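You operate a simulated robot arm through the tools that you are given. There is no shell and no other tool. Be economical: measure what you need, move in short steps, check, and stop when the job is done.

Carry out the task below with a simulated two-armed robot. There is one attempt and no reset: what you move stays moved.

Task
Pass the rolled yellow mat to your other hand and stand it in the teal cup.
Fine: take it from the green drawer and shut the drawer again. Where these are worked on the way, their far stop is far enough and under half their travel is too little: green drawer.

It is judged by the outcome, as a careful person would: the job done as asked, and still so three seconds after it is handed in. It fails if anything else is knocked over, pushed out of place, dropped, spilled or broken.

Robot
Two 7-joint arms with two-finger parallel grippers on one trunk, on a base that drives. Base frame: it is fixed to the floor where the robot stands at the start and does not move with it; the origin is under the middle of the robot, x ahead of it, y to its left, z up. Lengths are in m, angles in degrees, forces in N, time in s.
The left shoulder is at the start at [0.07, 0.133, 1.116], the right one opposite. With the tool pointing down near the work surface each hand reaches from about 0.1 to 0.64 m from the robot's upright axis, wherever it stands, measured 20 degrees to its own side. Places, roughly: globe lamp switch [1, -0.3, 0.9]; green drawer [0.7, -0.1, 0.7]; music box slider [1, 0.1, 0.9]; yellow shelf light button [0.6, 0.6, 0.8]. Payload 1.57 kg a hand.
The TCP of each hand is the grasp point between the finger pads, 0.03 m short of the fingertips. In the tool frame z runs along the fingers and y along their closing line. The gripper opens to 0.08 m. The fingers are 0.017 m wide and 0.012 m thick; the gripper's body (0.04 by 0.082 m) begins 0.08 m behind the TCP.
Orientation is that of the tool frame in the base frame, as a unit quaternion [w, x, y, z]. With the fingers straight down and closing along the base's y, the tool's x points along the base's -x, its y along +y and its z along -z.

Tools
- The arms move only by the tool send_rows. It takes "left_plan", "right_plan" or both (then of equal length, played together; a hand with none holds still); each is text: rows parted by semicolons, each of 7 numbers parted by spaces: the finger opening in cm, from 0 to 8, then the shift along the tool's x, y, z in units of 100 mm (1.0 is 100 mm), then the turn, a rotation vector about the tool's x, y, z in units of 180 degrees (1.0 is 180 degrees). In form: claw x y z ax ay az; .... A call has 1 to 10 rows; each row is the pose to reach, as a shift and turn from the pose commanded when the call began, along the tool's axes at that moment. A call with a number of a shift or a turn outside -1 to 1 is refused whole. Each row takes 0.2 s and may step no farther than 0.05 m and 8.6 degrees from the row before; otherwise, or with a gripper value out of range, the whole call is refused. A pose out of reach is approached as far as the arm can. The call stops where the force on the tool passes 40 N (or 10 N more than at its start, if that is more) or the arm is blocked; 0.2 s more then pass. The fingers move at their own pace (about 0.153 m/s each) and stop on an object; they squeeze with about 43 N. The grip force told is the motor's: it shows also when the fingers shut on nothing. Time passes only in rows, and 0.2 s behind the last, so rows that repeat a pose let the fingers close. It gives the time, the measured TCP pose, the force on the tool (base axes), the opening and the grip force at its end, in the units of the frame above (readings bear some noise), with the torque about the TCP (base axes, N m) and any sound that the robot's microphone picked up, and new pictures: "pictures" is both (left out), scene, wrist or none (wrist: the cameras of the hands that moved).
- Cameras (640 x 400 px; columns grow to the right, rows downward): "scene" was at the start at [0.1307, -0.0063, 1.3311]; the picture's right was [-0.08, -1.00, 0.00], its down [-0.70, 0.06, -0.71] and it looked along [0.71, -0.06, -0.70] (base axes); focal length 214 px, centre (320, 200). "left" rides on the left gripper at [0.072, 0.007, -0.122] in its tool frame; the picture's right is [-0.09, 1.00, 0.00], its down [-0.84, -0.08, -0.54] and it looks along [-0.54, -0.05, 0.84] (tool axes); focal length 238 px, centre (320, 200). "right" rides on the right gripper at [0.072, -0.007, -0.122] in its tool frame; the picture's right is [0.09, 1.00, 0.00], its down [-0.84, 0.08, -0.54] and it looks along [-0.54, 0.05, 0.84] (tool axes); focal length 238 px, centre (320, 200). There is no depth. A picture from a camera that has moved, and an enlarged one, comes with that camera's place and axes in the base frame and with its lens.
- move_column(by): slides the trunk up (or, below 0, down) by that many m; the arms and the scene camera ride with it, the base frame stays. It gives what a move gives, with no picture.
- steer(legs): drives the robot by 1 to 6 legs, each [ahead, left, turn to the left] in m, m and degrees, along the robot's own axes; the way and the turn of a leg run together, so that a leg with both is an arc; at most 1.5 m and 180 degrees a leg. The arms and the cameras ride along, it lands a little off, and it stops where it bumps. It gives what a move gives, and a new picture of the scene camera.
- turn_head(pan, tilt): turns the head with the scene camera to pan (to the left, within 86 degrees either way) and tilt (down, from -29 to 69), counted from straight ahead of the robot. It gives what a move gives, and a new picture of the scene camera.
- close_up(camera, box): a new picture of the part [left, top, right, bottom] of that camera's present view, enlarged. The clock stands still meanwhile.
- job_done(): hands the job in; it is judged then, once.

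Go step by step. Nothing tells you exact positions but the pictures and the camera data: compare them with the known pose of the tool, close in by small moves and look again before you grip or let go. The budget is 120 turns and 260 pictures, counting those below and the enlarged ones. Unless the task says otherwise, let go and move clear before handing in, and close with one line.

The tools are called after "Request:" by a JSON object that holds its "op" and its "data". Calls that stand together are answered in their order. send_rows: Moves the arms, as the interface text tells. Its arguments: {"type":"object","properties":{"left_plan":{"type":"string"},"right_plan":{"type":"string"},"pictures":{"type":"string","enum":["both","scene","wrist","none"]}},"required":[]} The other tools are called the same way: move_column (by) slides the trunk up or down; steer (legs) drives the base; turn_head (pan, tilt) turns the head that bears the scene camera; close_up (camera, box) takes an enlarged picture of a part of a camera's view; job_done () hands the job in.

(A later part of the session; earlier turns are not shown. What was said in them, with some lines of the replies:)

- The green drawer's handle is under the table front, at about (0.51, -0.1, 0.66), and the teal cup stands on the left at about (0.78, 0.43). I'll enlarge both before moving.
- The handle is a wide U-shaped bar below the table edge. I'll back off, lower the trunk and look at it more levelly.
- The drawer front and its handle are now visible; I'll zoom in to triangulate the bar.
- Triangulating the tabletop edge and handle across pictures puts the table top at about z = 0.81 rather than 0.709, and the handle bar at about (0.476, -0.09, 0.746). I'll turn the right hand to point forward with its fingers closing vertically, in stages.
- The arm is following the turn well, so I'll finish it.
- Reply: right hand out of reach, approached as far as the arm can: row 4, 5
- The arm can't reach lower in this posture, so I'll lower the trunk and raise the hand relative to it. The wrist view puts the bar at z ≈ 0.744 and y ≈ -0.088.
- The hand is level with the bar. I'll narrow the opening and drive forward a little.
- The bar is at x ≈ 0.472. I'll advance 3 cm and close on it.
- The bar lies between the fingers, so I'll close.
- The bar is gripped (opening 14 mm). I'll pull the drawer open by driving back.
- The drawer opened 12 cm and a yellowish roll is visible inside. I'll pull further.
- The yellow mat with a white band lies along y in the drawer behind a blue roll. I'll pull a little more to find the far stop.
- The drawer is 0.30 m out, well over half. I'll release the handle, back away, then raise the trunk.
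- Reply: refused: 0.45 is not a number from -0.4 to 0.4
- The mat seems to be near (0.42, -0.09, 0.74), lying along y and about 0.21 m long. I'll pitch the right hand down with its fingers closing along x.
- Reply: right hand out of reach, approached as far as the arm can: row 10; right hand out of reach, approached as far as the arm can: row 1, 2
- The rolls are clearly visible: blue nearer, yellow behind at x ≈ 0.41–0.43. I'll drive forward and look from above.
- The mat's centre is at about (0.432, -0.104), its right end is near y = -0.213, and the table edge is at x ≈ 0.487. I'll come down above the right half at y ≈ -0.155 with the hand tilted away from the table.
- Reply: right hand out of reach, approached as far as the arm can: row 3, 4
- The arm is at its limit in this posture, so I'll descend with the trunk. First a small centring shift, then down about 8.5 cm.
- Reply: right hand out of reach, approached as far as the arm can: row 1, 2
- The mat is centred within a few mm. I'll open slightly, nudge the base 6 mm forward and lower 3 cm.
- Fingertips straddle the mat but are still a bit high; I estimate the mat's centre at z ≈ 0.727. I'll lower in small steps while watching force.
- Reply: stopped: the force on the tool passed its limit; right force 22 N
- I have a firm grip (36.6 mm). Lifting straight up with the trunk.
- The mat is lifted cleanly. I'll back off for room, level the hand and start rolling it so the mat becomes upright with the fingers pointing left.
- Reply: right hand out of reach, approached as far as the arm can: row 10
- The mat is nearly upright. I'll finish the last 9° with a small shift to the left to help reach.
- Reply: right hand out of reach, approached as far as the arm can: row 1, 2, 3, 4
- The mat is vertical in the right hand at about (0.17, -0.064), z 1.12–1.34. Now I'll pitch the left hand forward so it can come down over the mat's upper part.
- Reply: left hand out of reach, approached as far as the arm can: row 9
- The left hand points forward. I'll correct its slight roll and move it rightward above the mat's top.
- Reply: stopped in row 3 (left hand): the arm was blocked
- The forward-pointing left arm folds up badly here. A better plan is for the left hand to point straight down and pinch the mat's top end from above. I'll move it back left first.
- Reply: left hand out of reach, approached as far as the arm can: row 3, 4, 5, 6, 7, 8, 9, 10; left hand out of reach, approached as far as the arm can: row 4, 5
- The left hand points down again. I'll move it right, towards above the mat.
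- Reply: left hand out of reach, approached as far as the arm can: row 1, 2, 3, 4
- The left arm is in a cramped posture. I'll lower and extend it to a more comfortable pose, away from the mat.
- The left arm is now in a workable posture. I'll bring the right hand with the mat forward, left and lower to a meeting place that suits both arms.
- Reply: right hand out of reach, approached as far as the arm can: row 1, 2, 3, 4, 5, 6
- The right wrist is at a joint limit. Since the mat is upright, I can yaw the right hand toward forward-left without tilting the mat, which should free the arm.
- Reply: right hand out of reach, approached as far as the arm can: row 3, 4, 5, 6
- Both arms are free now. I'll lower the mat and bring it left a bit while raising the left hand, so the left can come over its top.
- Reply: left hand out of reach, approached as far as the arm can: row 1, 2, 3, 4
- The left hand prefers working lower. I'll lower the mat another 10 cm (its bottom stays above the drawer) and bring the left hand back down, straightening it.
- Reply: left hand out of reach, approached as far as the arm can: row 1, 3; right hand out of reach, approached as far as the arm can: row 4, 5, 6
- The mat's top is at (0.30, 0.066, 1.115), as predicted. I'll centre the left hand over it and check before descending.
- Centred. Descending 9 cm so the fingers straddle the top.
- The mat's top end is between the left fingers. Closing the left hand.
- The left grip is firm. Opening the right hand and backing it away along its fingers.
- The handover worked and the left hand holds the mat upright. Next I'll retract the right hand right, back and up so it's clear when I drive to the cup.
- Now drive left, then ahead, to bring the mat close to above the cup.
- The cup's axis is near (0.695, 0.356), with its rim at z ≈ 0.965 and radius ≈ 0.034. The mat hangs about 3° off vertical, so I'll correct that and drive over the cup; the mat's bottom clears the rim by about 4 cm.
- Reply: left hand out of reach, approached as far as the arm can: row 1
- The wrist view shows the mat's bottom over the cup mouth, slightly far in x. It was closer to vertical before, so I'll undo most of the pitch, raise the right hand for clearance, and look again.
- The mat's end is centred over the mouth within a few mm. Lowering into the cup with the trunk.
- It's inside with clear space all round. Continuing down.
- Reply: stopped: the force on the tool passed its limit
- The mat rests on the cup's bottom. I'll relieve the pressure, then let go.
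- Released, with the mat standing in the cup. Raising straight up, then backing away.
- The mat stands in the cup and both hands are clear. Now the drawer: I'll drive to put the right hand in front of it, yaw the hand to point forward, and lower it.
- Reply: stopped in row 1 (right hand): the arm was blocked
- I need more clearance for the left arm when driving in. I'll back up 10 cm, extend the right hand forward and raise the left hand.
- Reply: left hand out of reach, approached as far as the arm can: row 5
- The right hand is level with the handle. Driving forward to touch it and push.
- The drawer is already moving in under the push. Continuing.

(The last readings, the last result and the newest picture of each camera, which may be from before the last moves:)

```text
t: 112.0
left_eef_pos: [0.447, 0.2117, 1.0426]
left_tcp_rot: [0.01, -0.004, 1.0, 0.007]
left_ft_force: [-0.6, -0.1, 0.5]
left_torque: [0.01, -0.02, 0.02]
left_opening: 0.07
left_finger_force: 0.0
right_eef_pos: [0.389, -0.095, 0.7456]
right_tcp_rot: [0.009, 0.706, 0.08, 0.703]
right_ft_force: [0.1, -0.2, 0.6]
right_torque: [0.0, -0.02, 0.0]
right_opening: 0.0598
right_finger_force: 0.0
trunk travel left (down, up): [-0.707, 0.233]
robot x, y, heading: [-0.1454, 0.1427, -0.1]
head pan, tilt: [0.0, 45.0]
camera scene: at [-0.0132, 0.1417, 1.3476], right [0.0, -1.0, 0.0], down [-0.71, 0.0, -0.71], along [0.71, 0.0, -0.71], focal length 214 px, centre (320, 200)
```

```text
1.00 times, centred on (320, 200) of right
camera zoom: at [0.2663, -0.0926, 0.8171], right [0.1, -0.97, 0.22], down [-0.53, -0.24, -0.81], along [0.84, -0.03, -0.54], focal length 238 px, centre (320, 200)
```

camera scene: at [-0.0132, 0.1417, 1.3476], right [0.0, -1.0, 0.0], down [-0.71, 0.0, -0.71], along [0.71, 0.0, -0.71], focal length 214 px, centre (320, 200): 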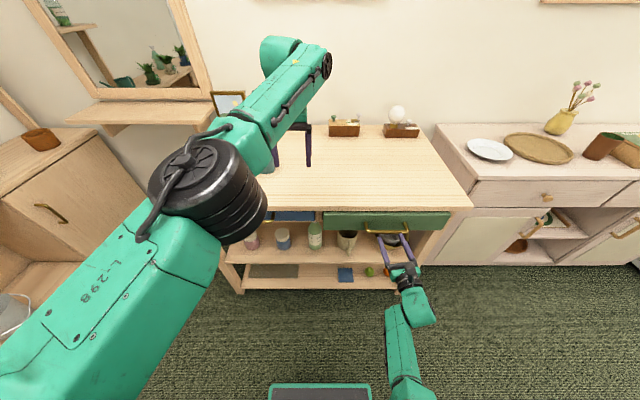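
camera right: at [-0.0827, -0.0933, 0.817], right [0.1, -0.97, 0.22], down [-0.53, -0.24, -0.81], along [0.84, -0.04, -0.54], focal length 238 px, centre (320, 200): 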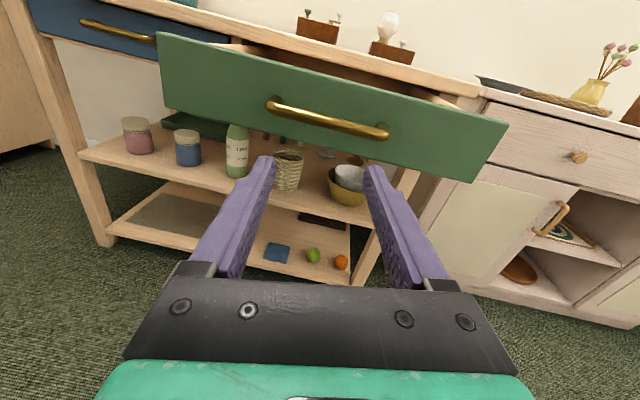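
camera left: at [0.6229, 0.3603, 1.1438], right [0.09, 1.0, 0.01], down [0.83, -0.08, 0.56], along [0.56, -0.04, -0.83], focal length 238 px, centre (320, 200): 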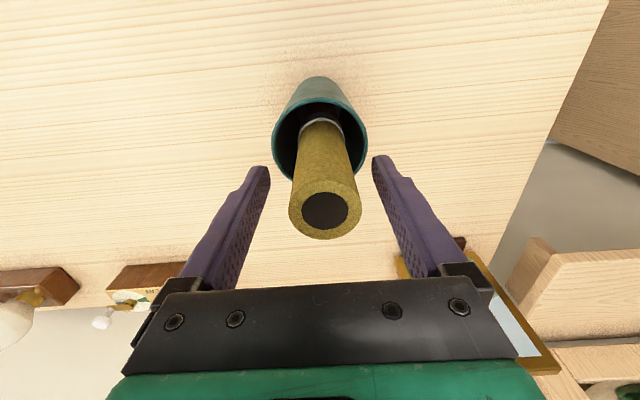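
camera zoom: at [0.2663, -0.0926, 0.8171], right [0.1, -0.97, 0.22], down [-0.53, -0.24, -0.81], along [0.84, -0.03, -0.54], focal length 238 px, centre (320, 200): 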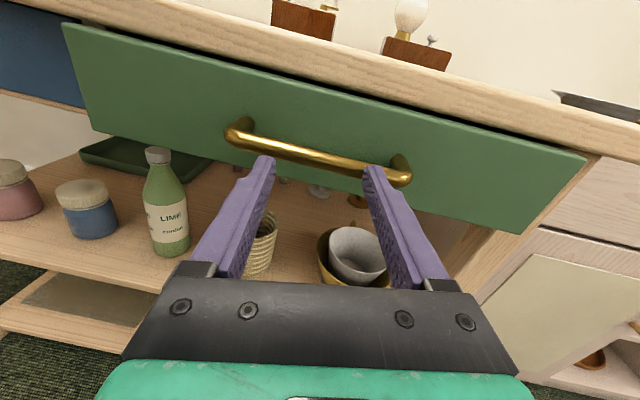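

Request:
{"op": "steer", "data": {"legs": [[0.04, 0, 0]]}}

Request:
{"op": "send_rows", "data": {"right_plan": "6 0 0 0.1 0 0 0;6 0 0 0.2 0 0 0;6 0 0 0.25 0 0 0", "pictures": "both"}}

```text
t: 112.9
left_eef_pos: [0.4847, 0.2137, 1.044]
left_tcp_rot: [0.012, -0.005, 1.0, 0.006]
left_ft_force: [0.9, -0.2, -1.2]
left_torque: [-0.01, -0.05, 0.04]
left_opening: 0.07
left_finger_force: 0.0
right_eef_pos: [0.4267, -0.0963, 0.7465]
right_tcp_rot: [0.01, 0.705, 0.081, 0.704]
right_ft_force: [-1.0, -0.2, -0.4]
right_torque: [0.01, 0.02, 0.0]
right_opening: 0.0598
right_finger_force: 0.0
trunk travel left (down, up): [-0.707, 0.233]
robot x, y, heading: [-0.1003, 0.1409, 0.4]
head pan, tilt: [0.0, 45.0]
camera scene: at [0.0234, 0.142, 1.3479], right [0.0, -1.0, 0.0], down [-0.71, 0.0, -0.71], along [0.71, 0.0, -0.71], focal length 214 px, centre (320, 200)
```

scene: 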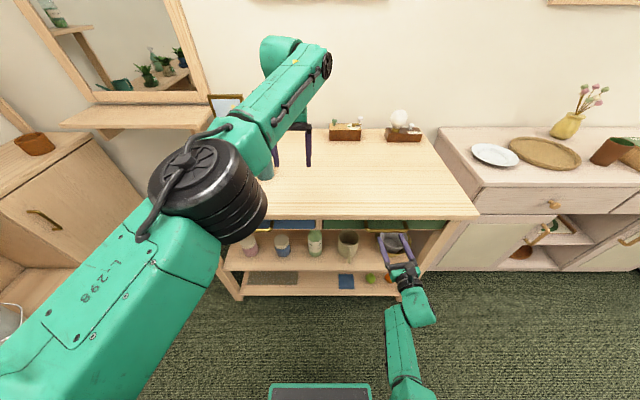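

```text
t: 113.6
left_eef_pos: [0.4802, 0.214, 1.0441]
left_tcp_rot: [0.012, -0.005, 1.0, 0.004]
left_ft_force: [0.2, 0.0, -0.8]
left_torque: [-0.02, 0.03, 0.03]
left_opening: 0.07
left_finger_force: 0.0
right_eef_pos: [0.4394, -0.0961, 0.7444]
right_tcp_rot: [0.011, 0.708, 0.077, 0.702]
right_ft_force: [-24.8, 1.9, 10.4]
right_torque: [-0.37, -0.36, -0.88]
right_opening: 0.0571
right_finger_force: 0.0
trunk travel left (down, up): [-0.707, 0.233]
robot x, y, heading: [-0.1036, 0.1443, -0.2]
head pan, tilt: [0.0, 45.0]
stopped in row 3 (right hand): the force on the tool passed its limit (the readings are from after the stop); the commanded pose is now the measured one
camera scene: at [0.0183, 0.144, 1.3485], right [0.0, -1.0, 0.0], down [-0.7, 0.0, -0.71], along [0.71, 0.0, -0.7], focal length 214 px, centre (320, 200)
camera right: at [0.3177, -0.0912, 0.8159], right [0.09, -0.97, 0.22], down [-0.53, -0.23, -0.81], along [0.84, -0.04, -0.54], focal length 238 px, centre (320, 200)
```

scene: 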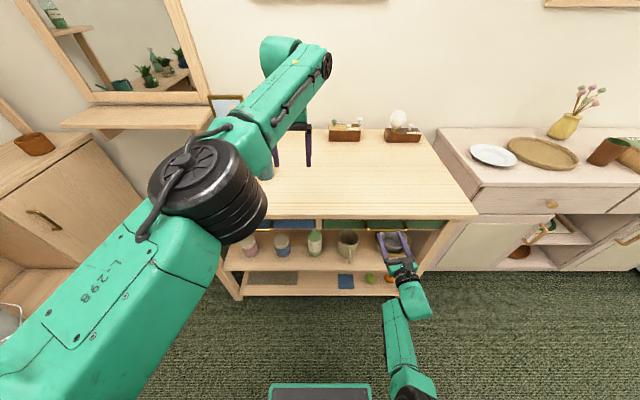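
right: 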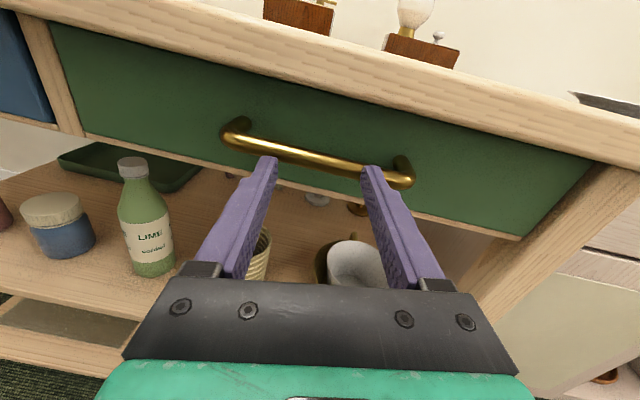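

The drawer has hit its closed stop, with the bar back at x ≈ 0.47. Backing off and checking the mat and drawer.

Request:
{"op": "steer", "data": {"legs": [[-0.35, 0, 0]]}}

Request:
{"op": "turn_head", "data": {"pan": 10, "tilt": 30}}

Request:
{"op": "close_up", "data": {"camera": "right", "box": [0, 0, 640, 400]}}

```text
t: 115.9
left_eef_pos: [0.1427, 0.2054, 1.0417]
left_tcp_rot: [0.01, 0.003, 1.0, 0.006]
left_ft_force: [0.9, 0.3, 0.7]
left_torque: [0.03, 0.0, -0.03]
left_opening: 0.0701
left_finger_force: 0.1
right_eef_pos: [0.0967, -0.1031, 0.74]
right_tcp_rot: [0.016, 0.711, 0.071, 0.7]
right_ft_force: [0.7, 0.3, 0.0]
right_torque: [0.05, 0.03, 0.0]
right_opening: 0.0599
right_finger_force: 0.0
trunk travel left (down, up): [-0.707, 0.233]
robot x, y, heading: [-0.4474, 0.1424, -0.7]
head pan, tilt: [0.0, 45.0]
camera scene: at [-0.3184, 0.1418, 1.3474], right [-0.01, -1.0, 0.0], down [-0.71, 0.01, -0.71], along [0.71, -0.01, -0.71], focal length 214 px, centre (320, 200)
```

scene: 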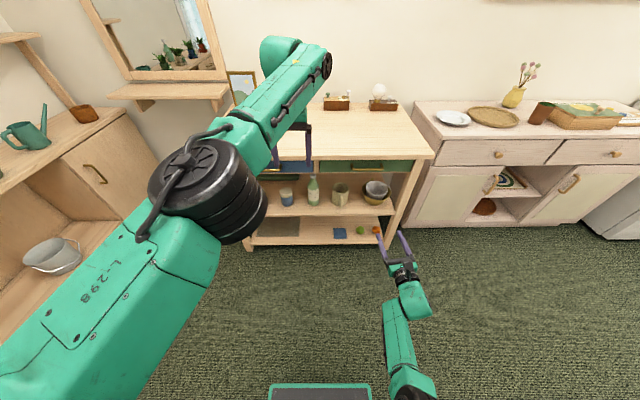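

```text
t: 116.7
left_eef_pos: [0.1425, 0.2052, 1.042]
left_tcp_rot: [0.01, 0.004, 1.0, 0.006]
left_ft_force: [-0.6, 0.9, -1.0]
left_torque: [-0.02, -0.03, -0.02]
left_opening: 0.0699
left_finger_force: 0.1
right_eef_pos: [0.0967, -0.1028, 0.7408]
right_tcp_rot: [0.016, 0.711, 0.072, 0.7]
right_ft_force: [-0.3, -0.3, 0.3]
right_torque: [0.01, -0.02, 0.04]
right_opening: 0.06
right_finger_force: 0.1
trunk travel left (down, up): [-0.707, 0.233]
robot x, y, heading: [-0.4494, 0.1414, -1.0]
head pan, tilt: [10.0, 30.0]
camera scene: at [-0.3109, 0.1574, 1.37], right [0.16, -0.99, 0.0], down [-0.49, -0.08, -0.87], along [0.85, 0.14, -0.5], focal length 214 px, centre (320, 200)
```

scene: 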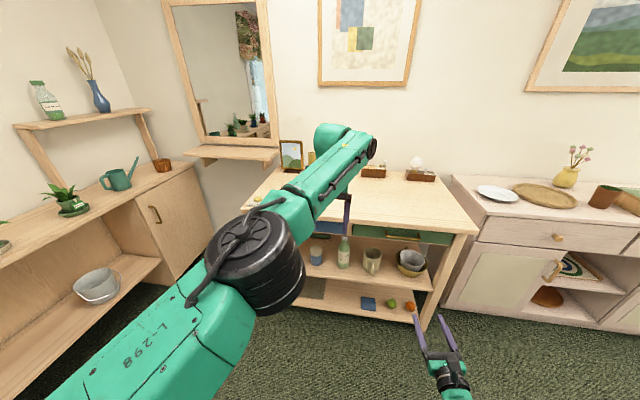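

```text
1.00 times, centred on (320, 200) of right
camera zoom: at [-0.0252, -0.0963, 0.8129], right [0.08, -0.97, 0.21], down [-0.54, -0.22, -0.81], along [0.84, -0.05, -0.55], focal length 238 px, centre (320, 200)
```

zoom: 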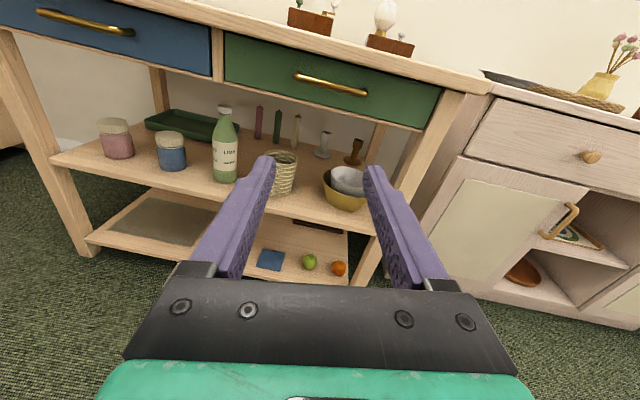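

The drawer is shut flush. The cup is hidden by the left arm, so I'll sidestep to verify it.

Request:
{"op": "steer", "data": {"legs": [[0, -0.25, 0]]}}

Request:
{"op": "close_up", "data": {"camera": "scene", "box": [180, 120, 340, 220]}}

```text
t: 118.5
left_eef_pos: [0.1397, -0.0432, 1.0412]
left_tcp_rot: [0.009, 0.002, 1.0, 0.005]
left_ft_force: [-0.2, -0.3, -0.6]
left_torque: [0.01, -0.01, 0.0]
left_opening: 0.07
left_finger_force: 0.0
right_eef_pos: [0.0936, -0.3522, 0.7398]
right_tcp_rot: [0.017, 0.711, 0.071, 0.7]
right_ft_force: [-0.1, 0.0, 0.3]
right_torque: [0.0, 0.01, -0.04]
right_opening: 0.0599
right_finger_force: 0.0
trunk travel left (down, up): [-0.707, 0.233]
robot x, y, heading: [-0.4521, -0.108, -1.1]
head pan, tilt: [10.0, 30.0]
camera scene: at [-0.3142, -0.0924, 1.3701], right [0.16, -0.99, 0.0], down [-0.49, -0.08, -0.87], along [0.85, 0.14, -0.5], focal length 214 px, centre (320, 200)
```

scene: 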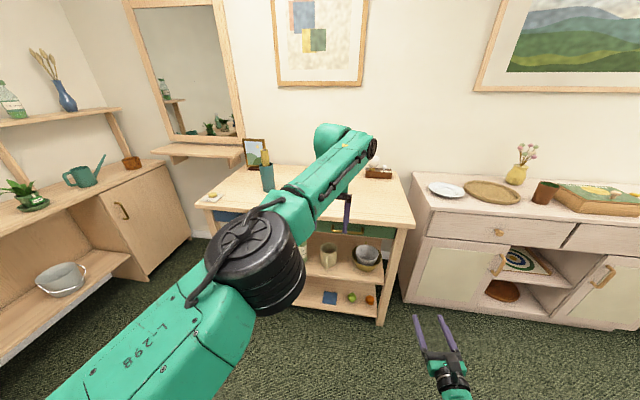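

```text
4.00 times, centred on (260, 170) of scene
camera zoom: at [-0.3142, -0.0924, 1.3701], right [0.16, -0.99, 0.0], down [-0.49, -0.08, -0.87], along [0.85, 0.14, -0.5], focal length 858 px, centre (560, 320)
```

zoom: 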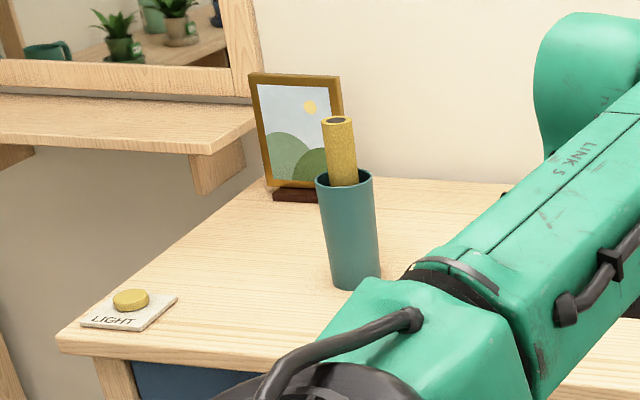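

The mat stands in the teal cup, the green drawer is shut and nothing else has been disturbed. Handing in.

Request:
{"op": "job_done", "data": {}}

```text
The job is handed in.
```

The rolled yellow mat came out of the green drawer with the right hand, was passed to the left hand, and now stands in the teal cup. The drawer is shut again, and both hands are empty and clear.
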